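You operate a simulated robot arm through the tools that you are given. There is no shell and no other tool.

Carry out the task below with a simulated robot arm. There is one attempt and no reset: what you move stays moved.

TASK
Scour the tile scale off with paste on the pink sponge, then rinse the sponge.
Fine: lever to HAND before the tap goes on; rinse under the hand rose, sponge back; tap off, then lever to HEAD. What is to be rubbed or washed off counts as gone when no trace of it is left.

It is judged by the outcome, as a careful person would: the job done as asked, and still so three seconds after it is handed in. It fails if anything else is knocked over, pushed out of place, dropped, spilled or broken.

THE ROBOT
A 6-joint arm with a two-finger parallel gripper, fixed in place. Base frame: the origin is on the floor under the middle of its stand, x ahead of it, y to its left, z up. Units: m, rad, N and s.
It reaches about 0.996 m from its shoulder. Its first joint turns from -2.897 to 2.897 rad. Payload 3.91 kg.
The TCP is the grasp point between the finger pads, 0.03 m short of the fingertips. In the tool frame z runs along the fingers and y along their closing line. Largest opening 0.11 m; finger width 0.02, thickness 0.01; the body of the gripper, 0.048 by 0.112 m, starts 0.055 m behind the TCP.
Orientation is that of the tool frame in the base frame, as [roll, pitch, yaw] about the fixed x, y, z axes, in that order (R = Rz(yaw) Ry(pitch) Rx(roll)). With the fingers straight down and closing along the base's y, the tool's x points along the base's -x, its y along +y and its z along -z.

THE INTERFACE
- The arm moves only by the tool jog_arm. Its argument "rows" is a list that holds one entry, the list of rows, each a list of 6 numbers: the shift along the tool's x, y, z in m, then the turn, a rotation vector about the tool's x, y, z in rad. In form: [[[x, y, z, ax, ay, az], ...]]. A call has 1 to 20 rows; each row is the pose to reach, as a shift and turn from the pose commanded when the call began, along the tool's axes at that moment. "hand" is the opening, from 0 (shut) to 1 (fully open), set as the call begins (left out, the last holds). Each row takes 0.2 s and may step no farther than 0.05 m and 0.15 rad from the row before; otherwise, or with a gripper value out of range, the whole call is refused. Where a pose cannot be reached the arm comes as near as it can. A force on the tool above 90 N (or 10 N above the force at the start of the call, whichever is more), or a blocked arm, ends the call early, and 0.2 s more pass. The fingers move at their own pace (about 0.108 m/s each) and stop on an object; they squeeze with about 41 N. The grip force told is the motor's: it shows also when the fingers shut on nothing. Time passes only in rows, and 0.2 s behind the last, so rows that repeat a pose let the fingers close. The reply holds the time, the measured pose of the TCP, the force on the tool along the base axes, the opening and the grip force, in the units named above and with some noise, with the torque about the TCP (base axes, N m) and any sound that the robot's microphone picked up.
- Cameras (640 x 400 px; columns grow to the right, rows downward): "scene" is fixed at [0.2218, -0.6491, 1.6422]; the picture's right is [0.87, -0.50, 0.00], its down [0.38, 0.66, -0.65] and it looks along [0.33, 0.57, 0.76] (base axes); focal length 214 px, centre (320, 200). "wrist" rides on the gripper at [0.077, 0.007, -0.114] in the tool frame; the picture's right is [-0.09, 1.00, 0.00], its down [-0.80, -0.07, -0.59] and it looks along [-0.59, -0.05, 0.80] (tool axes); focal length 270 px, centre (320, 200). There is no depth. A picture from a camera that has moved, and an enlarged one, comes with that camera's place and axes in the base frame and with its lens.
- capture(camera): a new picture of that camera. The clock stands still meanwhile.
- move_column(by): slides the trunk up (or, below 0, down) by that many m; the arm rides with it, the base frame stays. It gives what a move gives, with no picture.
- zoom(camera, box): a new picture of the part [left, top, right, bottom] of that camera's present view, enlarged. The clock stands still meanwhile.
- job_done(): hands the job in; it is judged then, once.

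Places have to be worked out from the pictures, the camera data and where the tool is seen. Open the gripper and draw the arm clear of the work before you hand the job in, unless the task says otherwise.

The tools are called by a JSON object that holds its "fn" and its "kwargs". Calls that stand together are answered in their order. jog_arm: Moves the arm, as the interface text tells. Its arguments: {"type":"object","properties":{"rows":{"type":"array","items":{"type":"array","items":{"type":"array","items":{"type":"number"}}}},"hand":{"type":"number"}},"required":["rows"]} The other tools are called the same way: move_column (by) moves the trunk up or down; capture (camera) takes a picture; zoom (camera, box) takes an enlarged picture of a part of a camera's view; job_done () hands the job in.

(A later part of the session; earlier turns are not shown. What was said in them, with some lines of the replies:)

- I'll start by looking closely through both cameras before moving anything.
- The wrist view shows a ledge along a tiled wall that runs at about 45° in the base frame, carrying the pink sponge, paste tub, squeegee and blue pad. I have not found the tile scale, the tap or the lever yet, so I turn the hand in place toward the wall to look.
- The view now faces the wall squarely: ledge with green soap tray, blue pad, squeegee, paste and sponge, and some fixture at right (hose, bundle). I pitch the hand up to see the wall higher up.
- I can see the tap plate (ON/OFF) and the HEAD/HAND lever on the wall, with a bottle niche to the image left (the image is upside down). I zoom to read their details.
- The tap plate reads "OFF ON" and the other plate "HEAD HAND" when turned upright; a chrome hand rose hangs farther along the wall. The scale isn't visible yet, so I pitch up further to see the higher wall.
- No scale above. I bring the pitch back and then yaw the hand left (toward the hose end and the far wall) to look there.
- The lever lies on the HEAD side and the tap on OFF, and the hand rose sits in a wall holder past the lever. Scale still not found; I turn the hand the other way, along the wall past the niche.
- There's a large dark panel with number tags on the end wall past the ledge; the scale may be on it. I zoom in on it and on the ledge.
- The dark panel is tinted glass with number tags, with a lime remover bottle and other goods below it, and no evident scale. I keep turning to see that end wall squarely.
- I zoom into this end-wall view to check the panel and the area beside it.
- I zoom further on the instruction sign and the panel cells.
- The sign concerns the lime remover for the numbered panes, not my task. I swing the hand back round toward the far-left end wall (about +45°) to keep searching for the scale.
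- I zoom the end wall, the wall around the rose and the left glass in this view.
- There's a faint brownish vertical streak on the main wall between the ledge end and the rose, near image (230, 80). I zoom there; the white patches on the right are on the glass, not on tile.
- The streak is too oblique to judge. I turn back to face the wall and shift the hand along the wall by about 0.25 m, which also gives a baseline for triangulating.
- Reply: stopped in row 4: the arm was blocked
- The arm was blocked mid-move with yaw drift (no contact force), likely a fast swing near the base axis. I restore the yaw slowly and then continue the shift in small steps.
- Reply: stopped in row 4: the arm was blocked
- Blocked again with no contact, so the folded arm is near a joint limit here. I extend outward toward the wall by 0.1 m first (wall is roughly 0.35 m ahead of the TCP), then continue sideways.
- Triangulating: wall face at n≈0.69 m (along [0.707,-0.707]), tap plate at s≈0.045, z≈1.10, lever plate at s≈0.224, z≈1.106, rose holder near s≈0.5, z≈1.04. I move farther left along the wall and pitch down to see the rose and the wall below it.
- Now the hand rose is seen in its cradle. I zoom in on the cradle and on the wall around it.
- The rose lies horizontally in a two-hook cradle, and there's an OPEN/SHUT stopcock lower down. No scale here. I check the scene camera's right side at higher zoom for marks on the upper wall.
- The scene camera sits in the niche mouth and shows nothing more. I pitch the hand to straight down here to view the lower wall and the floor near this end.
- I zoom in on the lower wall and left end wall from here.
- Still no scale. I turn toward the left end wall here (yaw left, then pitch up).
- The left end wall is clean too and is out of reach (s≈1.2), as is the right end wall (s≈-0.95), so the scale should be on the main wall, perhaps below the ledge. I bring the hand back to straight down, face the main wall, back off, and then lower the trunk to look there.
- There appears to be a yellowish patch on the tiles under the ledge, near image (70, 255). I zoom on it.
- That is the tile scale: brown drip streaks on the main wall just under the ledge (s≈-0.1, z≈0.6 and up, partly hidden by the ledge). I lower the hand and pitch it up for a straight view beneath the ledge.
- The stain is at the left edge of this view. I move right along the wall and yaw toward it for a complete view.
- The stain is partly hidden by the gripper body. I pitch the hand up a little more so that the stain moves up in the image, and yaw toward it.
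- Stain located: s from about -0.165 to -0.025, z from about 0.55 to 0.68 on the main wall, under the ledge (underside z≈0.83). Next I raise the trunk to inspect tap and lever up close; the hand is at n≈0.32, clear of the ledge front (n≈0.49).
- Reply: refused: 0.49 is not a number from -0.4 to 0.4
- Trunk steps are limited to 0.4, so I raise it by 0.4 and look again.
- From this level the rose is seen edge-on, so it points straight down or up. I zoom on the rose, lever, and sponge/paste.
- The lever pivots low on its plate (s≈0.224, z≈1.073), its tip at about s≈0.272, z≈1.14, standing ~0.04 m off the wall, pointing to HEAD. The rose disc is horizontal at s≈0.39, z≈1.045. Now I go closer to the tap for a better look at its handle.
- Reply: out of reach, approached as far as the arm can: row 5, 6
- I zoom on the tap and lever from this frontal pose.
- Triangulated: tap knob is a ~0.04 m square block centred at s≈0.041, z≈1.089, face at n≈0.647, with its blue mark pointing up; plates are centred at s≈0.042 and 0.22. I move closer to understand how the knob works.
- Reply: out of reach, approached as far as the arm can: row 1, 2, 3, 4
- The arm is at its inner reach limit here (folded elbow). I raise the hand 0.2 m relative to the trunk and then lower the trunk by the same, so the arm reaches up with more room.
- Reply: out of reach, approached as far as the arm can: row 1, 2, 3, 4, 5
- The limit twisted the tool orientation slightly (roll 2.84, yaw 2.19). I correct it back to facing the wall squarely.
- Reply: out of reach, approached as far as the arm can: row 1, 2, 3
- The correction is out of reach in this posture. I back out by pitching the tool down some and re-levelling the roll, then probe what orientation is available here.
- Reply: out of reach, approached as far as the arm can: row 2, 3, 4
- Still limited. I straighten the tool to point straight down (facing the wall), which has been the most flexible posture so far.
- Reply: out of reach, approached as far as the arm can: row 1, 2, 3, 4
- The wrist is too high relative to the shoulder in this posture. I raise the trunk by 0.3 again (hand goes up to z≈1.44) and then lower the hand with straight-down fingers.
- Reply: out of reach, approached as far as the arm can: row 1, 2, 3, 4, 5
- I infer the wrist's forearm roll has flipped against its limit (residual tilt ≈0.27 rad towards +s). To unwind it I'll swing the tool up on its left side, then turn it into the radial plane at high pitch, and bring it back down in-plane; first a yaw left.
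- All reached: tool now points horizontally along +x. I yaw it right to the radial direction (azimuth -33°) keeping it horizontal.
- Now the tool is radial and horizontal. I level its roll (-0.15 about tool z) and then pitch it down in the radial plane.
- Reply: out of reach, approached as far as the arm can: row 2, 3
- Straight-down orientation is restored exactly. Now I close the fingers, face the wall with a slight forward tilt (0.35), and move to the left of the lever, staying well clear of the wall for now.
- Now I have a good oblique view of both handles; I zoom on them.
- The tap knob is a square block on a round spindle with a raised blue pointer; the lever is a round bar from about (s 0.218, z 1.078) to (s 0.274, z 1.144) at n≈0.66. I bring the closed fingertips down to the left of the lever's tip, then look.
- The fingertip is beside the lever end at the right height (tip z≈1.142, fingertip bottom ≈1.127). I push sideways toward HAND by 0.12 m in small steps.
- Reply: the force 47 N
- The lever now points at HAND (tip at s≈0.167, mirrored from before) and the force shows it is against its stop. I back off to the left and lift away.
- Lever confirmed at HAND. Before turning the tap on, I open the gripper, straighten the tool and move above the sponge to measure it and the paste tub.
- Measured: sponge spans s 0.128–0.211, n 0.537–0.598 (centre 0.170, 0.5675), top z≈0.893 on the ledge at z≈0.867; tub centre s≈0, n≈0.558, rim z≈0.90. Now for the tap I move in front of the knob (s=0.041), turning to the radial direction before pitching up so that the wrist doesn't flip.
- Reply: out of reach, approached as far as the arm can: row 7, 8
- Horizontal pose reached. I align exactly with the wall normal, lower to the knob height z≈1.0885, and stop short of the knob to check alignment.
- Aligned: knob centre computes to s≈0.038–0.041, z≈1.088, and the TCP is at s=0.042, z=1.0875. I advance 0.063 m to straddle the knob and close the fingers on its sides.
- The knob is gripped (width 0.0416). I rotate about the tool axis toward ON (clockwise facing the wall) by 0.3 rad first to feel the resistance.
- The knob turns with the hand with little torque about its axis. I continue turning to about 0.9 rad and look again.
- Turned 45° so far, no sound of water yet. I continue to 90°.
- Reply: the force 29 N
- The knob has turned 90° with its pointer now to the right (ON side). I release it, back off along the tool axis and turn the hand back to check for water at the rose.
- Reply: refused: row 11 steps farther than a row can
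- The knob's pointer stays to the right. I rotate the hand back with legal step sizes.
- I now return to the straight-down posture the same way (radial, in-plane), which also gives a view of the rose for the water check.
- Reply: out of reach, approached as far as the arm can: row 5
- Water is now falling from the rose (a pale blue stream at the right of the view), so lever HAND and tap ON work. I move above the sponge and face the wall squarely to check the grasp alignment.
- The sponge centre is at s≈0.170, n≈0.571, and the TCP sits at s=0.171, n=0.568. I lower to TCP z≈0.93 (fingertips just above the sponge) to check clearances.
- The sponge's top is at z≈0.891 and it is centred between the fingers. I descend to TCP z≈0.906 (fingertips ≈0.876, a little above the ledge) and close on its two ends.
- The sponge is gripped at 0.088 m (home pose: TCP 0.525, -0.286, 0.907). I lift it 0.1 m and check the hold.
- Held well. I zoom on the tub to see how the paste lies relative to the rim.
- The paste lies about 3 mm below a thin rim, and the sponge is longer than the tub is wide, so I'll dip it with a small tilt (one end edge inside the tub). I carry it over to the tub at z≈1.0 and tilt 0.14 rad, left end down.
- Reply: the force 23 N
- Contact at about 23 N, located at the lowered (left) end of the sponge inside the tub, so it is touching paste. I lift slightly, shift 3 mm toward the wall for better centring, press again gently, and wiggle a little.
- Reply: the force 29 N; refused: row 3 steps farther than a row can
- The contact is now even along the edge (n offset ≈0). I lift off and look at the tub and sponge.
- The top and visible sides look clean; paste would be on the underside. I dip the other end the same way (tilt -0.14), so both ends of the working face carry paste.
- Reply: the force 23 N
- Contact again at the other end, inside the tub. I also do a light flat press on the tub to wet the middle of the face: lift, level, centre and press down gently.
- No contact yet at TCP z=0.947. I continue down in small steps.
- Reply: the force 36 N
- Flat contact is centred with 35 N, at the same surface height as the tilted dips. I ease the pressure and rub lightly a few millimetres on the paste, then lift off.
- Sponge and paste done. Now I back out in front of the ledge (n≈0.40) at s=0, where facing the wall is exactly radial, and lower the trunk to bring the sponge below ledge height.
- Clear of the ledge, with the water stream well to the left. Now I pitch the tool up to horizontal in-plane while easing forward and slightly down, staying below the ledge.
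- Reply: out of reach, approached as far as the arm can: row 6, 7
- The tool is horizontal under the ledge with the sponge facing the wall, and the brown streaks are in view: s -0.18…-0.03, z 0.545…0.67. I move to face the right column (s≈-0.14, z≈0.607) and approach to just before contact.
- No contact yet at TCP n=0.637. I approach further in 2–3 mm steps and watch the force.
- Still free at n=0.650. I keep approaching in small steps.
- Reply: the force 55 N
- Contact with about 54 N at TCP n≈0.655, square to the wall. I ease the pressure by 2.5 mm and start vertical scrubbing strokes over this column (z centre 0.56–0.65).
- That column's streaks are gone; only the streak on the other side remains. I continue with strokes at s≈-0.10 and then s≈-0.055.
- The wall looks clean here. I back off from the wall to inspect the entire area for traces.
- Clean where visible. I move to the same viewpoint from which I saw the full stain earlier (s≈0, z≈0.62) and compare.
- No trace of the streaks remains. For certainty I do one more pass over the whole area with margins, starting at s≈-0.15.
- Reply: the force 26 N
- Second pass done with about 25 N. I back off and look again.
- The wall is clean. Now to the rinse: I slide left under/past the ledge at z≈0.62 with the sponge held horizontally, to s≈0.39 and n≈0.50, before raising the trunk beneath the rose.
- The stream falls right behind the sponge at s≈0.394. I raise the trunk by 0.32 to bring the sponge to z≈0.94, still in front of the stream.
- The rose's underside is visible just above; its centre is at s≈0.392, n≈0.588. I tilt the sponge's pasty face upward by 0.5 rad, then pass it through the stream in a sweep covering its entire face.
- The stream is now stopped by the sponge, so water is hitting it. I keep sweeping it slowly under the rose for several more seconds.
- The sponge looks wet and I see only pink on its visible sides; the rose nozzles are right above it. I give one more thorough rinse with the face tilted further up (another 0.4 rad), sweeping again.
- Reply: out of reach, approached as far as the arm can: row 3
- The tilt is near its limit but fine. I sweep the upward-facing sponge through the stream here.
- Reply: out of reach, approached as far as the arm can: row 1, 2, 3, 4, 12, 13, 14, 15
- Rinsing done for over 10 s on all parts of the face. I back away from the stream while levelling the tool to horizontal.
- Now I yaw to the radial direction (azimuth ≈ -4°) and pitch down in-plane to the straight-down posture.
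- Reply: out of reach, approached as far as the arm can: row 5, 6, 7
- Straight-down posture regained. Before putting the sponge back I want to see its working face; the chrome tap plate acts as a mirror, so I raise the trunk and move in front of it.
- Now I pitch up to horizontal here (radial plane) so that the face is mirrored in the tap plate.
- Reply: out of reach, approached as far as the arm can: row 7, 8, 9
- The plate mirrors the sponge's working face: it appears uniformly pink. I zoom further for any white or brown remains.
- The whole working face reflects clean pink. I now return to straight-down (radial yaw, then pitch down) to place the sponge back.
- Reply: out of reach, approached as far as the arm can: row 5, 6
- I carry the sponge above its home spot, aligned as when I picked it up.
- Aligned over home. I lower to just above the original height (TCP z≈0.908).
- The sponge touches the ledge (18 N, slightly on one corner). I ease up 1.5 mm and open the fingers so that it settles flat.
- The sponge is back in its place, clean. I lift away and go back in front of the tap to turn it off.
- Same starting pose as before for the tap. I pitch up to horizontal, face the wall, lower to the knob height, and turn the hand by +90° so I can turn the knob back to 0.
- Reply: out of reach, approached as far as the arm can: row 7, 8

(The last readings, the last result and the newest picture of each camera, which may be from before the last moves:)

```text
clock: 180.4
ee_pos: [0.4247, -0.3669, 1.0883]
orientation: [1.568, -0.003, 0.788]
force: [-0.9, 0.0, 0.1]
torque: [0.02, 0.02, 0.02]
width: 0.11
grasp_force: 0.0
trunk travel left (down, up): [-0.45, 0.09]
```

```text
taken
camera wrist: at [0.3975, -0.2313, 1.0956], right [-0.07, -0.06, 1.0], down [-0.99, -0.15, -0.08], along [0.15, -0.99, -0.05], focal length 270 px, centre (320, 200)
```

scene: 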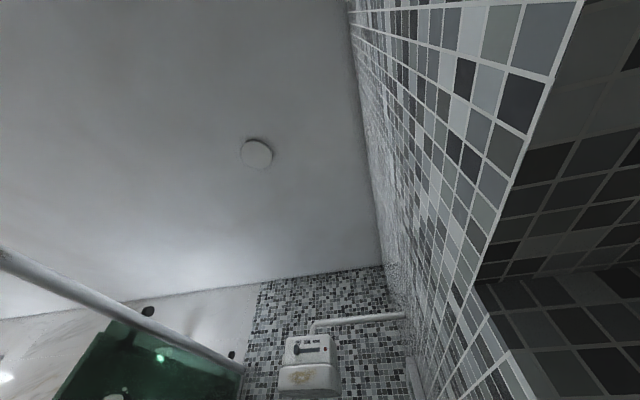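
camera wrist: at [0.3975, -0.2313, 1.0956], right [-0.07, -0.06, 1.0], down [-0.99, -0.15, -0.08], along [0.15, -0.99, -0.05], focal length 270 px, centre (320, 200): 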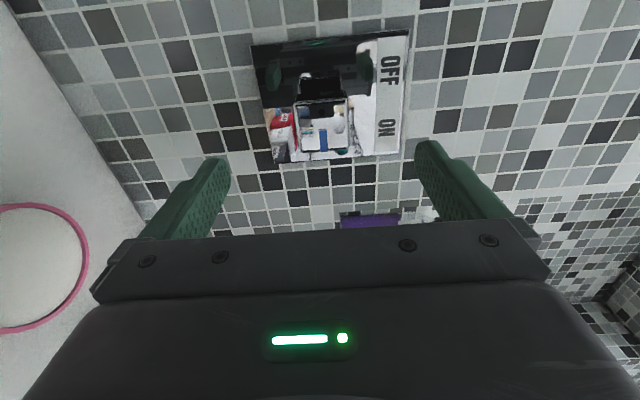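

Knob is centred with the hand rotated 90°. I advance to straddle it (top/bottom faces), close, and turn back -90° toward OFF.

{"fn": "jog_arm", "kwargs": {"rows": [[[0.001, 0.001, 0.025, 0, 0, 0], [0.0016, 0.002, 0.05, 0, 0, 0], [0.0016, 0.002, 0.0743, 0, 0, 0]]]}}

{"fn": "jog_arm", "kwargs": {"rows": [[[0, 0, 0, 0, 0, 0], [0, 0, 0, 0, 0, 0], [0, 0, 0, 0, 0, 0]]], "hand": 0}}

{"fn": "capture", "kwargs": {"camera": "wrist"}}

```text
clock: 181.2
ee_pos: [0.4788, -0.4171, 1.0901]
orientation: [1.568, -0.003, 0.786]
force: [-0.1, 0.0, 0.1]
torque: [-0.01, -0.02, 0.01]
width: 0.11
grasp_force: 0.1
trunk travel left (down, up): [-0.45, 0.09]
```

```text
clock: 182.0
ee_pos: [0.479, -0.4178, 1.0897]
orientation: [1.567, -0.003, 0.786]
force: [0.9, -0.9, 2.6]
torque: [0.49, 0.6, -0.17]
width: 0.0417
grasp_force: 45.7
trunk travel left (down, up): [-0.45, 0.09]
```

```text
taken
camera wrist: at [0.4517, -0.2829, 1.0973], right [-0.07, -0.06, 1.0], down [-0.99, -0.15, -0.07], along [0.15, -0.99, -0.05], focal length 270 px, centre (320, 200)
```

wrist: 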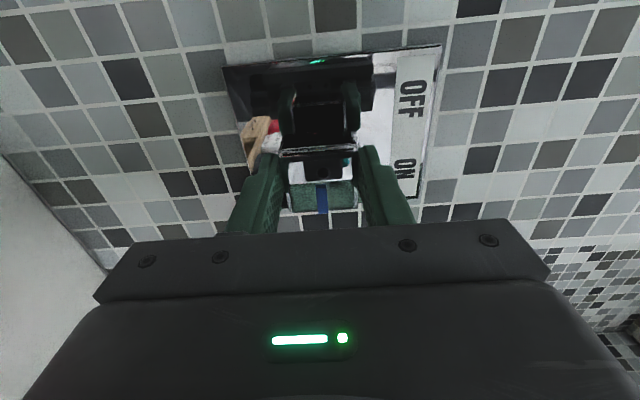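

Knob gripped. I turn it back by 90° toward OFF in steps.

{"fn": "jog_arm", "kwargs": {"rows": [[[0, 0, 0, 0, 0, -0.13], [0, 0, 0, 0, 0, -0.26], [0, 0, 0, 0, 0, -0.39], [0, 0, 0, 0, 0, -0.52], [0, 0, 0, 0, 0, -0.65], [0, 0, 0, 0, 0, -0.78], [0, 0, 0, 0, 0, -0.91], [0, 0, 0, 0, 0, -1.04], [0, 0, 0, 0, 0, -1.17], [0, 0, 0, 0, 0, -1.3], [0, 0, 0, 0, 0, -1.43], [0, 0, 0, 0, 0, -1.5708]]]}}

{"fn": "capture", "kwargs": {"camera": "wrist"}}

```text
clock: 184.6
ee_pos: [0.4766, -0.421, 1.0875]
orientation: [2.819, 1.567, 2.032]
force: [-16.4, -6.0, -32.2]
torque: [0.56, 0.51, -0.12]
width: 0.0424
grasp_force: 44.3
trunk travel left (down, up): [-0.45, 0.09]
```

```text
taken
camera wrist: at [0.4, -0.3345, 1.0117], right [0.71, 0.7, 0.09], down [-0.47, 0.37, 0.8], along [0.53, -0.61, 0.59], focal length 270 px, centre (320, 200)
```

wrist: 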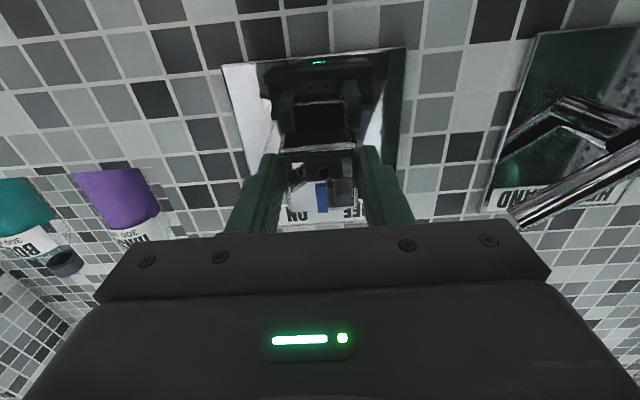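

The pointer is up again. I press 0.06 rad further toward OFF to make sure it is fully closed against its stop, and check the torque.

{"fn": "jog_arm", "kwargs": {"rows": [[[0, 0, 0, 0, 0, -0.03], [0, 0, 0, 0, 0, -0.06]]]}}

```text
clock: 185.2
ee_pos: [0.4775, -0.4205, 1.089]
orientation: [-1.589, 1.517, -2.376]
force: [-18.7, -9.5, -27.8]
torque: [1.6, -0.13, -0.17]
width: 0.0428
grasp_force: 45.0
trunk travel left (down, up): [-0.45, 0.09]
```

A resisting torque of about 1.2 N·m shows the knob is at its OFF stop. I undo that little extra, release and back off, then check the stream.

{"fn": "jog_arm", "kwargs": {"rows": [[[0, 0, 0, 0, 0, 0.05], [0, 0, 0, 0, 0, 0.055]]]}}

{"fn": "jog_arm", "kwargs": {"rows": [[[0, 0, 0, 0, 0, 0], [0, 0, 0, 0, 0, 0], [0, 0, 0, 0, 0, 0], [0, 0, -0.03, 0, 0, 0], [0, 0, -0.07, 0, 0, 0], [0, 0, -0.11, 0, 0, 0]]], "hand": 1}}

{"fn": "capture", "kwargs": {"camera": "wrist"}}

{"fn": "zoom", "kwargs": {"camera": "wrist", "box": [240, 20, 400, 170]}}

```text
clock: 185.8
ee_pos: [0.4777, -0.42, 1.0898]
orientation: [-0.48, 1.569, -1.269]
force: [-20.2, -11.5, -22.8]
torque: [0.93, 0.9, -0.42]
width: 0.0419
grasp_force: 45.0
trunk travel left (down, up): [-0.45, 0.09]
```

```text
clock: 187.2
ee_pos: [0.401, -0.339, 1.0907]
orientation: [-0.616, 1.566, -1.399]
force: [0.6, 0.2, 0.2]
torque: [-0.01, 0.02, 0.0]
width: 0.11
grasp_force: 0.2
trunk travel left (down, up): [-0.45, 0.09]
```

```text
taken
camera wrist: at [0.3233, -0.2539, 1.0149], right [0.7, 0.71, 0.08], down [-0.47, 0.37, 0.8], along [0.53, -0.6, 0.6], focal length 270 px, centre (320, 200)
```

wrist: 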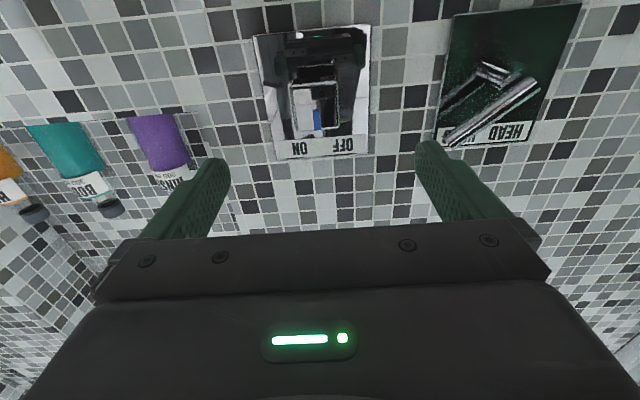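

```text
2.67 times, centred on (320, 95) of wrist
camera zoom: at [0.3233, -0.2539, 1.0149], right [0.7, 0.71, 0.08], down [-0.47, 0.37, 0.8], along [0.53, -0.6, 0.6], focal length 721 px, centre (320, 480)
```

zoom: 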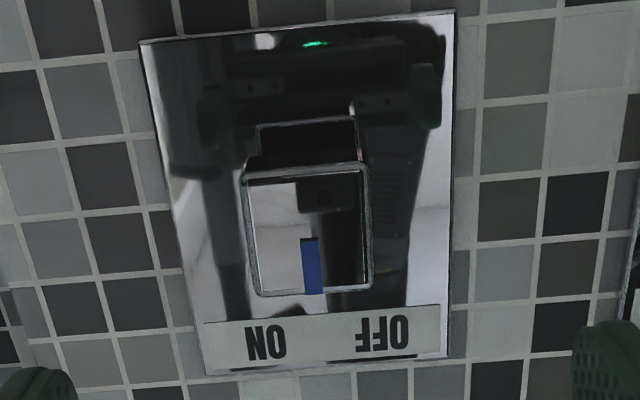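

The knob is back in its original position. I return to straight-down and check that the stream has stopped.

{"fn": "jog_arm", "kwargs": {"rows": [[[0, 0, 0, -0.042, 0, 0], [0, 0, 0, -0.083, 0, 0]]]}}

{"fn": "jog_arm", "kwargs": {"rows": [[[0, 0, 0, 0, 0.131, 0], [0, 0, 0, 0, 0.262, 0], [0, 0, 0, 0, 0.393, 0], [0, 0, 0, 0, 0.524, 0], [0, 0, 0, 0, 0.655, 0], [0, 0, 0, 0, 0.785, 0], [0, 0, 0, 0, 0.916, 0], [0, 0, 0, 0, 1.047, 0], [0, 0, 0, 0, 1.178, 0], [0, 0, 0, 0, 1.309, 0], [0, 0, 0, 0, 1.44, 0], [0, 0, 0, 0, 1.57, 0]]]}}

{"fn": "capture", "kwargs": {"camera": "wrist"}}

```text
clock: 187.8
ee_pos: [0.4007, -0.3384, 1.0902]
orientation: [-0.906, 1.565, -1.607]
force: [-0.3, -0.2, -0.9]
torque: [0.0, 0.0, 0.03]
width: 0.1103
grasp_force: 0.0
trunk travel left (down, up): [-0.45, 0.09]
```

```text
clock: 190.4
ee_pos: [0.4013, -0.3397, 1.0905]
orientation: [-3.139, 0.002, 2.443]
force: [-0.1, -0.1, 0.4]
torque: [0.0, -0.02, 0.05]
width: 0.11
grasp_force: 0.0
out of reach, approached as far as the arm can: row 5
trunk travel left (down, up): [-0.45, 0.09]
```

```text
taken
camera wrist: at [0.346, -0.2851, 1.2049], right [0.71, 0.7, 0.0], down [0.57, -0.57, 0.6], along [0.42, -0.43, -0.8], focal length 270 px, centre (320, 200)
```

wrist: 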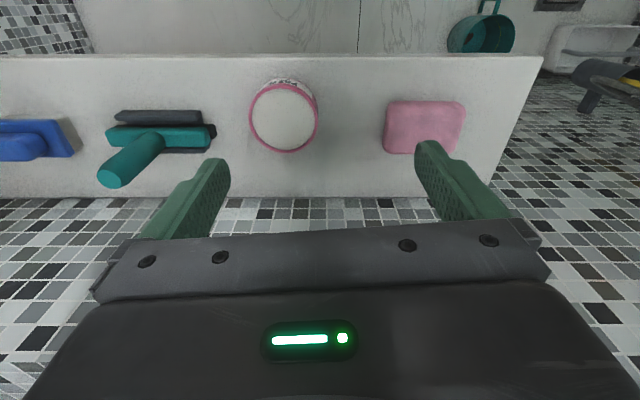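

The stream has stopped. Now for the lever: I close the fingers, rise, take the same tilted pose as before, and position on the right side of the lever (s≈0.12).

{"fn": "jog_arm", "kwargs": {"rows": [[[0, 0, -0.04, 0, 0, 0.022], [0, 0, -0.08, 0, 0, 0.044], [0, 0, -0.12, 0, 0, 0.066], [0, 0, -0.16, 0, 0, 0.087]]], "hand": 0}}

{"fn": "jog_arm", "kwargs": {"rows": [[[0, 0, 0, 0, -0.12, 0], [0, 0, 0, 0, -0.24, 0], [0, 0, 0, 0, -0.35, 0]]]}}

{"fn": "jog_arm", "kwargs": {"rows": [[[-0.0188, 0.0385, 0.0069, 0, 0, 0], [-0.0376, 0.077, 0.0137, 0, 0, 0]]]}}

{"fn": "capture", "kwargs": {"camera": "wrist"}}

```text
clock: 191.4
ee_pos: [0.399, -0.3387, 1.2492]
orientation: [-3.138, 0.004, 2.352]
force: [0.3, 1.0, -0.1]
torque: [-0.04, 0.0, 0.0]
width: 0.0
grasp_force: 37.6
trunk travel left (down, up): [-0.45, 0.09]
```

```text
clock: 192.2
ee_pos: [0.3997, -0.3389, 1.2495]
orientation: [-3.138, 0.359, 2.353]
force: [-0.2, 0.2, 0.6]
torque: [0.02, 0.01, 0.03]
width: 0.0
grasp_force: 37.3
trunk travel left (down, up): [-0.45, 0.09]
```

```text
clock: 192.8
ee_pos: [0.4851, -0.3113, 1.2497]
orientation: [-3.139, 0.355, 2.354]
force: [-0.2, -0.9, 0.2]
torque: [0.01, 0.0, -0.04]
width: 0.0003
grasp_force: 37.5
trunk travel left (down, up): [-0.45, 0.09]
```

```text
taken
camera wrist: at [0.4099, -0.2281, 1.3311], right [0.76, 0.64, 0.03], down [0.34, -0.43, 0.84], along [0.55, -0.63, -0.55], focal length 270 px, centre (320, 200)
```

wrist: 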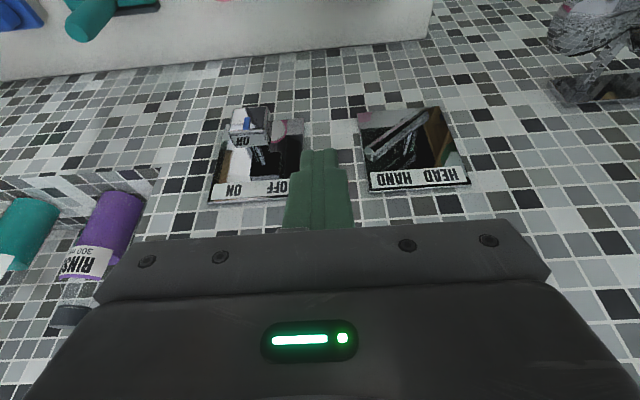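

Positioned right of the lever, between it and the tap plate. I descend beside the lever's tip.

{"fn": "jog_arm", "kwargs": {"rows": [[[-0.013, 0, 0.0296, 0, 0, 0], [-0.0259, 0, 0.0593, 0, 0, 0], [-0.0389, 0, 0.089, 0, 0, 0], [-0.0518, 0, 0.1186, 0, 0, 0]]]}}

{"fn": "capture", "kwargs": {"camera": "wrist"}}

```text
clock: 193.8
ee_pos: [0.5472, -0.377, 1.155]
orientation: [-3.138, 0.355, 2.354]
force: [0.2, 0.1, -0.2]
torque: [0.0, 0.02, 0.0]
width: 0.0001
grasp_force: 38.0
trunk travel left (down, up): [-0.45, 0.09]
```

```text
taken
camera wrist: at [0.4731, -0.2935, 1.2367], right [0.76, 0.64, 0.03], down [0.34, -0.43, 0.84], along [0.55, -0.63, -0.55], focal length 270 px, centre (320, 200)
```

wrist: 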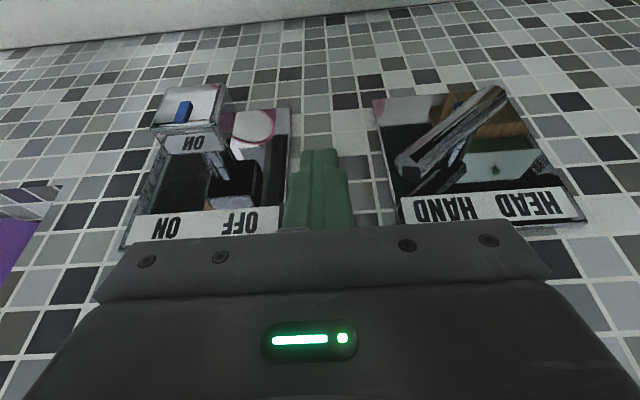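

In place. I push the lever leftward to HEAD by 0.12 m.

{"fn": "jog_arm", "kwargs": {"rows": [[[0, 0.02, 0, 0, 0, 0], [0, 0.04, 0, 0, 0, 0], [0, 0.06, 0, 0, 0, 0], [0, 0.075, 0, 0, 0, 0], [0, 0.09, 0, 0, 0, 0], [0, 0.105, 0, 0, 0, 0], [0, 0.12, 0, 0, 0, 0]]]}}

{"fn": "capture", "kwargs": {"camera": "wrist"}}

```text
clock: 195.4
ee_pos: [0.6317, -0.293, 1.157]
orientation: [-3.14, 0.352, 2.354]
force: [-5.6, -4.5, -0.7]
torque: [-0.16, 0.18, -0.03]
width: 0.0001
grasp_force: 37.9
trunk travel left (down, up): [-0.45, 0.09]
```

```text
taken
camera wrist: at [0.5561, -0.2089, 1.238], right [0.77, 0.64, 0.03], down [0.34, -0.44, 0.83], along [0.55, -0.63, -0.55], focal length 270 px, centre (320, 200)
```

wrist: 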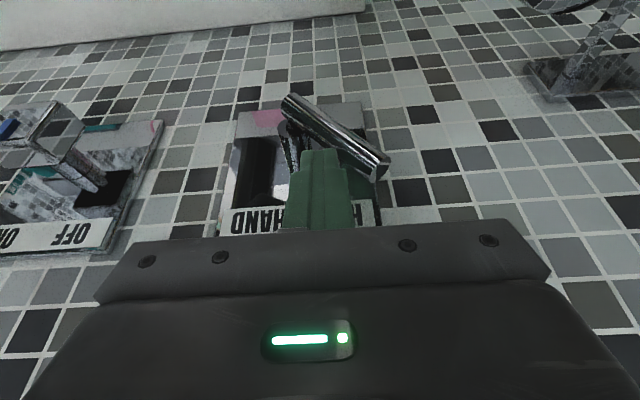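

The lever has swung to the HEAD side, but the force is only 7 N, so it may not yet be at its stop. I push a little further.

{"fn": "jog_arm", "kwargs": {"rows": [[[0, 0.004, 0, 0, 0, 0], [0, 0.008, 0, 0, 0, 0], [0, 0.011, 0, 0, 0, 0]]]}}

{"fn": "capture", "kwargs": {"camera": "wrist"}}

```text
clock: 196.2
ee_pos: [0.6322, -0.2912, 1.158]
orientation: [-3.139, 0.354, 2.353]
force: [-39.2, -31.6, -4.1]
torque: [-0.91, 1.23, -0.24]
width: 0.0
grasp_force: 37.8
trunk travel left (down, up): [-0.45, 0.09]
```

```text
taken
camera wrist: at [0.5582, -0.2068, 1.2394], right [0.77, 0.64, 0.03], down [0.34, -0.44, 0.83], along [0.55, -0.63, -0.55], focal length 270 px, centre (320, 200)
```

wrist: 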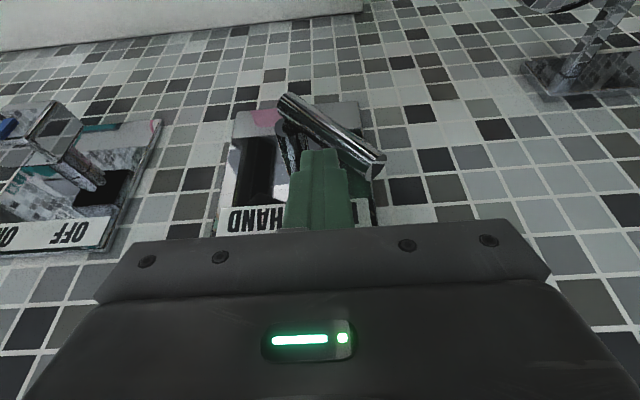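

Now 50 N against the stop: the lever is fully at HEAD. I back off to the right and lift away.

{"fn": "jog_arm", "kwargs": {"rows": [[[0, -0.015, 0, 0, 0, 0], [0, -0.035, 0, 0, 0, 0], [-0.005, -0.035, -0.04, 0, 0, 0], [0.02, -0.035, -0.08, 0, 0, 0], [0.06, -0.035, -0.1, 0, 0, 0], [0.09, -0.035, -0.1, 0, 0, 0]]]}}

{"fn": "capture", "kwargs": {"camera": "wrist"}}

{"fn": "zoom", "kwargs": {"camera": "wrist", "box": [120, 80, 460, 230]}}

```text
clock: 197.6
ee_pos: [0.5292, -0.2227, 1.2191]
orientation: [-3.138, 0.356, 2.354]
force: [0.7, 0.5, -0.2]
torque: [0.02, 0.0, 0.0]
width: 0.0001
grasp_force: 37.7
trunk travel left (down, up): [-0.45, 0.09]
```

```text
taken
camera wrist: at [0.4551, -0.1392, 1.3009], right [0.76, 0.64, 0.03], down [0.34, -0.43, 0.84], along [0.55, -0.63, -0.55], focal length 270 px, centre (320, 200)
```

wrist: 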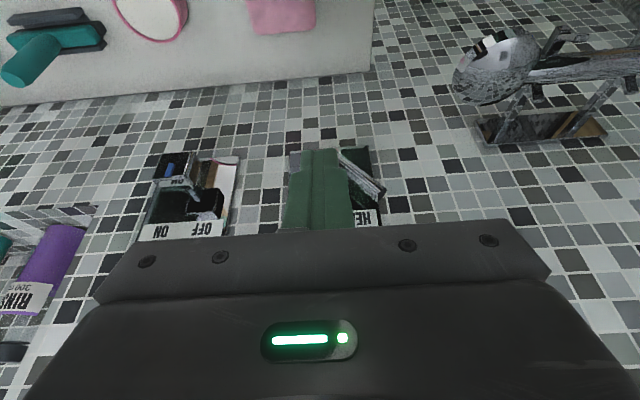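

```text
1.88 times, centred on (290, 155) of wrist
camera zoom: at [0.4551, -0.1392, 1.3009], right [0.76, 0.64, 0.03], down [0.34, -0.43, 0.84], along [0.55, -0.63, -0.55], focal length 509 px, centre (376, 285)
```

zoom: 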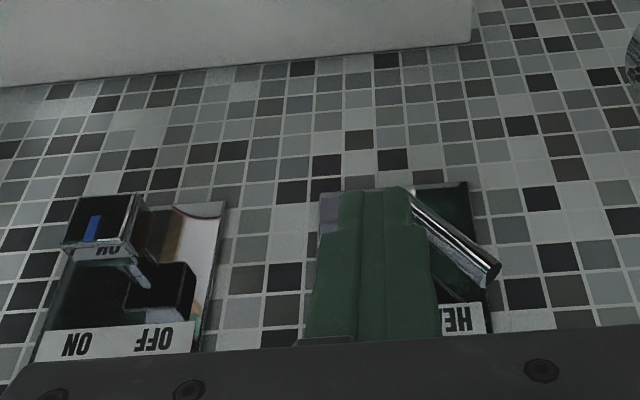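

Lever at HEAD, tap at OFF, no water. I open the gripper, straighten the tool and draw the arm back clear of the work, looking over the ledge once more.

{"fn": "jog_arm", "kwargs": {"rows": [[[0.02, 0, -0.02, 0, 0.09, 0], [0.04, 0, -0.04, 0, 0.18, 0], [0.06, 0, -0.06, 0, 0.27, 0], [0.08, 0, -0.06, 0, 0.355, 0]]], "hand": 1}}

{"fn": "jog_arm", "kwargs": {"rows": [[[0.02, -0.03, 0, 0, 0, 0], [0.04, -0.06, 0, 0, 0, 0], [0.05, -0.09, 0, 0, 0, 0]]]}}

{"fn": "capture", "kwargs": {"camera": "wrist"}}

{"fn": "zoom", "kwargs": {"camera": "wrist", "box": [200, 0, 520, 210]}}

```text
clock: 198.6
ee_pos: [0.4635, -0.1567, 1.2475]
orientation: [-3.141, -0.002, 2.353]
force: [1.1, -0.6, 0.0]
torque: [0.02, 0.01, 0.0]
width: 0.1099
grasp_force: 0.1
trunk travel left (down, up): [-0.45, 0.09]
```

```text
clock: 199.4
ee_pos: [0.3636, -0.1835, 1.2478]
orientation: [-3.138, -0.002, 2.358]
force: [0.3, -0.3, 0.6]
torque: [-0.01, 0.01, 0.0]
width: 0.1099
grasp_force: 0.1
trunk travel left (down, up): [-0.45, 0.09]
```

```text
taken
camera wrist: at [0.3135, -0.1246, 1.3627], right [0.77, 0.64, 0.0], down [0.52, -0.62, 0.59], along [0.38, -0.46, -0.8], focal length 270 px, centre (320, 200)
```

wrist: 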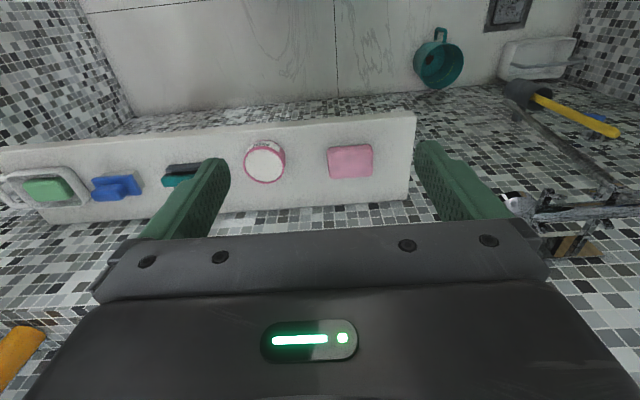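

```text
1.90 times, centred on (360, 105) of wrist
camera zoom: at [0.3135, -0.1246, 1.3627], right [0.77, 0.64, 0.0], down [0.52, -0.62, 0.59], along [0.38, -0.46, -0.8], focal length 515 px, centre (244, 381)
```

zoom: 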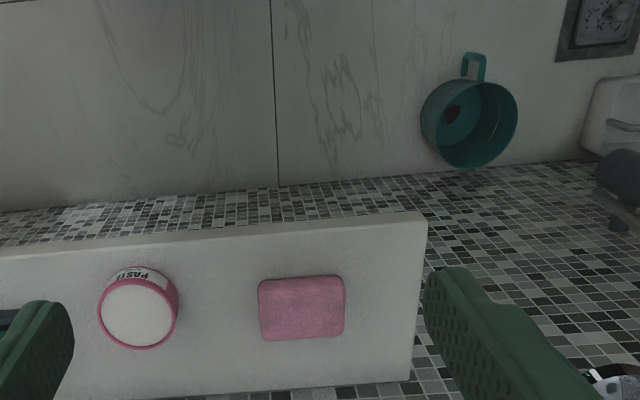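

Everything on the ledge is in place. For certainty I take one last look at the scoured wall from below with an empty hand: move to s≈0.29, n≈0.33 and lower the trunk.

{"fn": "jog_arm", "kwargs": {"rows": [[[0.019, 0.04, 0, 0, 0, 0], [0.038, 0.08, 0, 0, 0, 0], [0.057, 0.12, 0, 0, 0, 0], [0.057, 0.163, 0, 0, 0, 0]]]}}

{"fn": "move_column", "kwargs": {"by": -0.4}}

{"fn": "jog_arm", "kwargs": {"rows": [[[0, 0, 0.04, 0, 0, 0], [0, 0, 0.08, 0, 0, 0], [0, 0, 0.12, 0, 0, 0], [0, 0, 0.16, 0, 0, 0], [0, 0, 0.2, 0, 0, 0]]]}}

{"fn": "capture", "kwargs": {"camera": "wrist"}}

```text
clock: 200.4
ee_pos: [0.4404, -0.0281, 1.2482]
orientation: [-3.137, 0.0, 2.354]
force: [0.5, 0.3, -0.3]
torque: [-0.03, 0.02, 0.02]
width: 0.1101
grasp_force: 0.0
trunk travel left (down, up): [-0.45, 0.09]
```

```text
clock: 204.2
ee_pos: [0.439, -0.0305, 0.8475]
orientation: [-3.139, 0.001, 2.353]
force: [0.5, -0.3, 0.3]
torque: [-0.01, -0.01, 0.02]
width: 0.1102
grasp_force: 0.1
trunk travel left (down, up): [-0.05, 0.49]
```

```text
clock: 205.4
ee_pos: [0.4383, -0.0296, 0.6484]
orientation: [-3.139, 0.001, 2.353]
force: [-0.4, 0.6, -0.1]
torque: [0.0, 0.01, -0.01]
width: 0.1101
grasp_force: 0.1
trunk travel left (down, up): [-0.05, 0.49]
```

```text
taken
camera wrist: at [0.3892, 0.0293, 0.764], right [0.77, 0.64, 0.0], down [0.52, -0.62, 0.59], along [0.38, -0.46, -0.8], focal length 270 px, centre (320, 200)
```

wrist: 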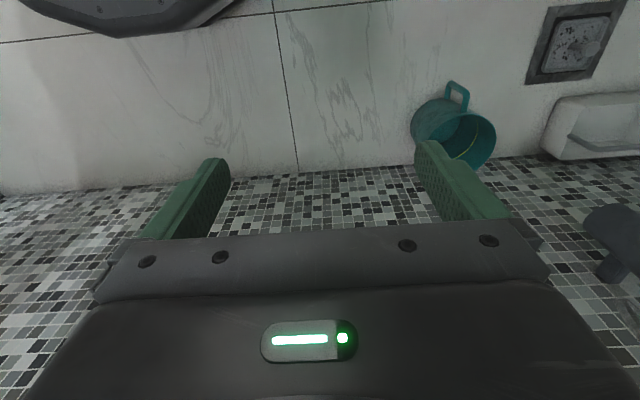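

The scoured spot lies at the bottom-left, partly hidden. I pitch the hand up by 0.6 to bring it into view.

{"fn": "jog_arm", "kwargs": {"rows": [[[0, 0, 0, 0, -0.12, 0], [0, 0, 0, 0, -0.24, 0], [0, 0, 0, 0, -0.36, 0], [0, 0, 0, 0, -0.48, 0], [0, 0, 0, 0, -0.6, 0]]]}}

{"fn": "capture", "kwargs": {"camera": "wrist"}}

{"fn": "zoom", "kwargs": {"camera": "wrist", "box": [0, 120, 200, 280]}}

```text
clock: 206.6
ee_pos: [0.4389, -0.0298, 0.649]
orientation: [-3.137, 0.599, 2.357]
force: [-0.1, -0.5, 0.6]
torque: [0.0, 0.0, 0.04]
width: 0.11
grasp_force: 0.0
trunk travel left (down, up): [-0.05, 0.49]
```

```text
taken
camera wrist: at [0.3532, 0.0655, 0.6997], right [0.76, 0.65, 0.05], down [0.18, -0.28, 0.94], along [0.63, -0.71, -0.33], focal length 270 px, centre (320, 200)
```

wrist: 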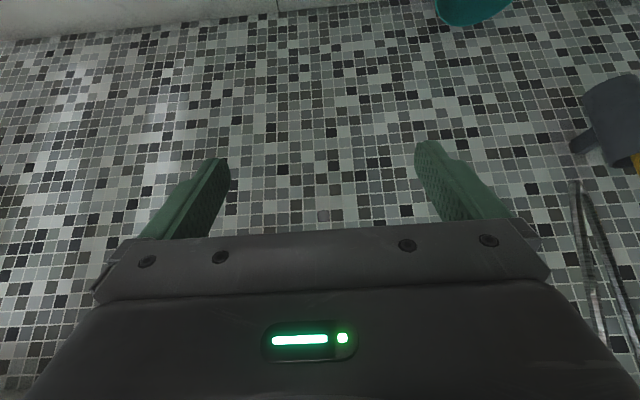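

```text
2.50 times, centred on (100, 200) of wrist
camera zoom: at [0.3532, 0.0655, 0.6997], right [0.76, 0.65, 0.05], down [0.18, -0.28, 0.94], along [0.63, -0.71, -0.33], focal length 676 px, centre (870, 200)
```

zoom: 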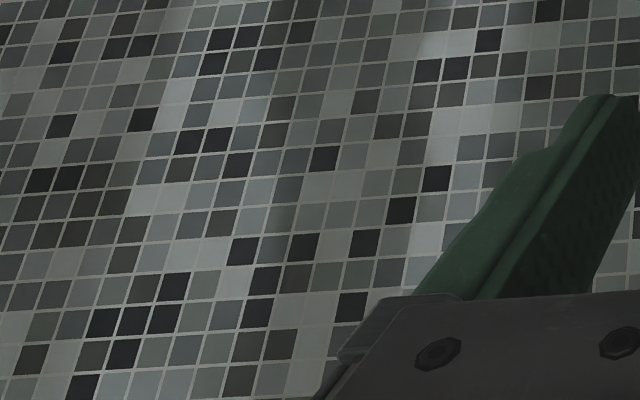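

The spot is just behind the gripper's edge. I pitch up another 0.5, as in my first inspection of the stain.

{"fn": "jog_arm", "kwargs": {"rows": [[[0, 0, 0, 0, -0.125, 0], [0, 0, 0, 0, -0.25, 0], [0, 0, 0, 0, -0.375, 0], [0, 0, 0, 0, -0.5, 0]]]}}

{"fn": "capture", "kwargs": {"camera": "wrist"}}

{"fn": "zoom", "kwargs": {"camera": "wrist", "box": [40, 50, 240, 210]}}

```text
clock: 207.6
ee_pos: [0.4369, -0.0302, 0.6486]
orientation: [-3.134, 1.101, 2.359]
force: [-0.9, -0.2, -0.3]
torque: [-0.01, -0.03, -0.02]
width: 0.1098
grasp_force: 0.0
trunk travel left (down, up): [-0.05, 0.49]
```

```text
taken
camera wrist: at [0.3463, 0.0715, 0.6316], right [0.73, 0.67, 0.08], down [-0.17, 0.07, 0.98], along [0.66, -0.73, 0.16], focal length 270 px, centre (320, 200)
```

wrist: 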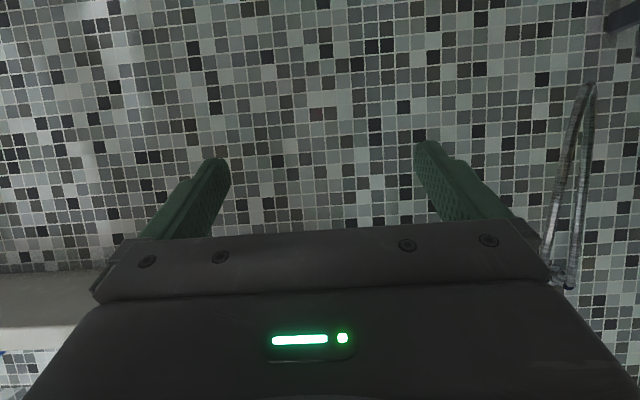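

```text
2.50 times, centred on (140, 130) of wrist
camera zoom: at [0.3463, 0.0715, 0.6316], right [0.73, 0.67, 0.08], down [-0.17, 0.07, 0.98], along [0.66, -0.73, 0.16], focal length 676 px, centre (770, 375)
```

zoom: 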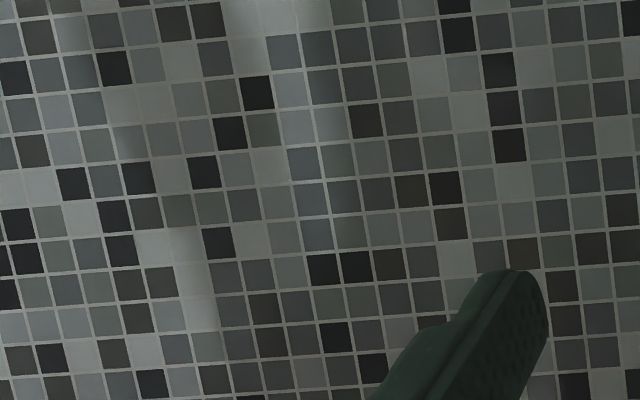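

No trace of scale anywhere on the wall. I reverse to straight-down, raise the hand and trunk, and park clear of everything.

{"fn": "jog_arm", "kwargs": {"rows": [[[0, 0, 0, 0, 0.125, 0], [0, 0, 0, 0, 0.25, 0], [0, 0, 0, 0, 0.375, 0], [0, 0, 0, 0, 0.5, 0], [0, 0, 0, 0, 0.62, 0], [0, 0, 0, 0, 0.74, 0], [0, 0, 0, 0, 0.86, 0], [0, 0, 0, 0, 0.98, 0], [0, 0, 0, 0, 1.1, 0]]]}}

{"fn": "move_column", "kwargs": {"by": 0.4}}

{"fn": "jog_arm", "kwargs": {"rows": [[[0, 0, -0.04, 0, 0, 0], [0, 0, -0.08, 0, 0, 0], [0, 0, -0.12, 0, 0, 0], [0, 0, -0.16, 0, 0, 0], [0, 0, -0.2, 0, 0, 0]]]}}

{"fn": "capture", "kwargs": {"camera": "wrist"}}

```text
clock: 209.6
ee_pos: [0.4389, -0.0299, 0.6471]
orientation: [-3.139, -0.003, 2.353]
force: [0.1, 0.1, 0.1]
torque: [-0.01, -0.02, -0.01]
width: 0.11
grasp_force: 0.1
trunk travel left (down, up): [-0.05, 0.49]
```

```text
clock: 213.5
ee_pos: [0.4391, -0.0297, 1.0473]
orientation: [-3.139, 0.001, 2.353]
force: [0.0, 0.1, 0.2]
torque: [0.04, 0.0, -0.01]
width: 0.1101
grasp_force: 0.0
trunk travel left (down, up): [-0.45, 0.09]
```

```text
clock: 214.7
ee_pos: [0.4392, -0.0299, 1.2479]
orientation: [-3.138, 0.0, 2.354]
force: [-1.0, -0.3, -0.2]
torque: [-0.01, 0.03, 0.01]
width: 0.1101
grasp_force: 0.0
trunk travel left (down, up): [-0.45, 0.09]
```

```text
taken
camera wrist: at [0.3896, 0.0292, 1.3634], right [0.77, 0.64, 0.0], down [0.52, -0.62, 0.59], along [0.38, -0.46, -0.8], focal length 270 px, centre (320, 200)
```

wrist: 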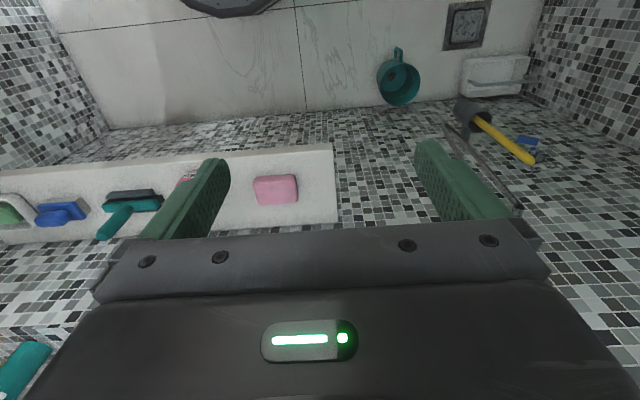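

The streaks are gone, the rinsed sponge is back in its place, the tap is off and the lever is at HEAD. No water is running, and the arm is parked clear with the gripper open. I hand the job in.

{"fn": "job_done", "kwargs": {}}

```text
The job is handed in.
```

The job is handed in. The tile scale is scoured off, and the pink sponge is rinsed and back in its place on the ledge.

- **Tile scale:** it was a set of brown drip streaks on the main wall just under the ledge. I rubbed them off with the pasted sponge in two passes. A last close look showed no trace left.
- **Order of the controls:** I set the lever to HAND before turning the tap on. After the sponge was back on the ledge I turned the tap off, then set the lever to HEAD. I felt each handle against its end stop on the way back, and the stream has stopped.
- **Sponge:** I held it under the hand rose for about 12 seconds, sweeping its whole working face through the stream. I checked that face in the chrome tap plate, and it was clean pink with no paste or scale.
- **Water running time:** I turned the tap on before picking up the sponge, because one gripper could not hold the sponge and turn the knob. The water therefore ran from before the scouring until after the rinse, about 100 seconds.

As far as I could see, nothing else was moved or knocked over. The arm is parked clear with the gripper open.
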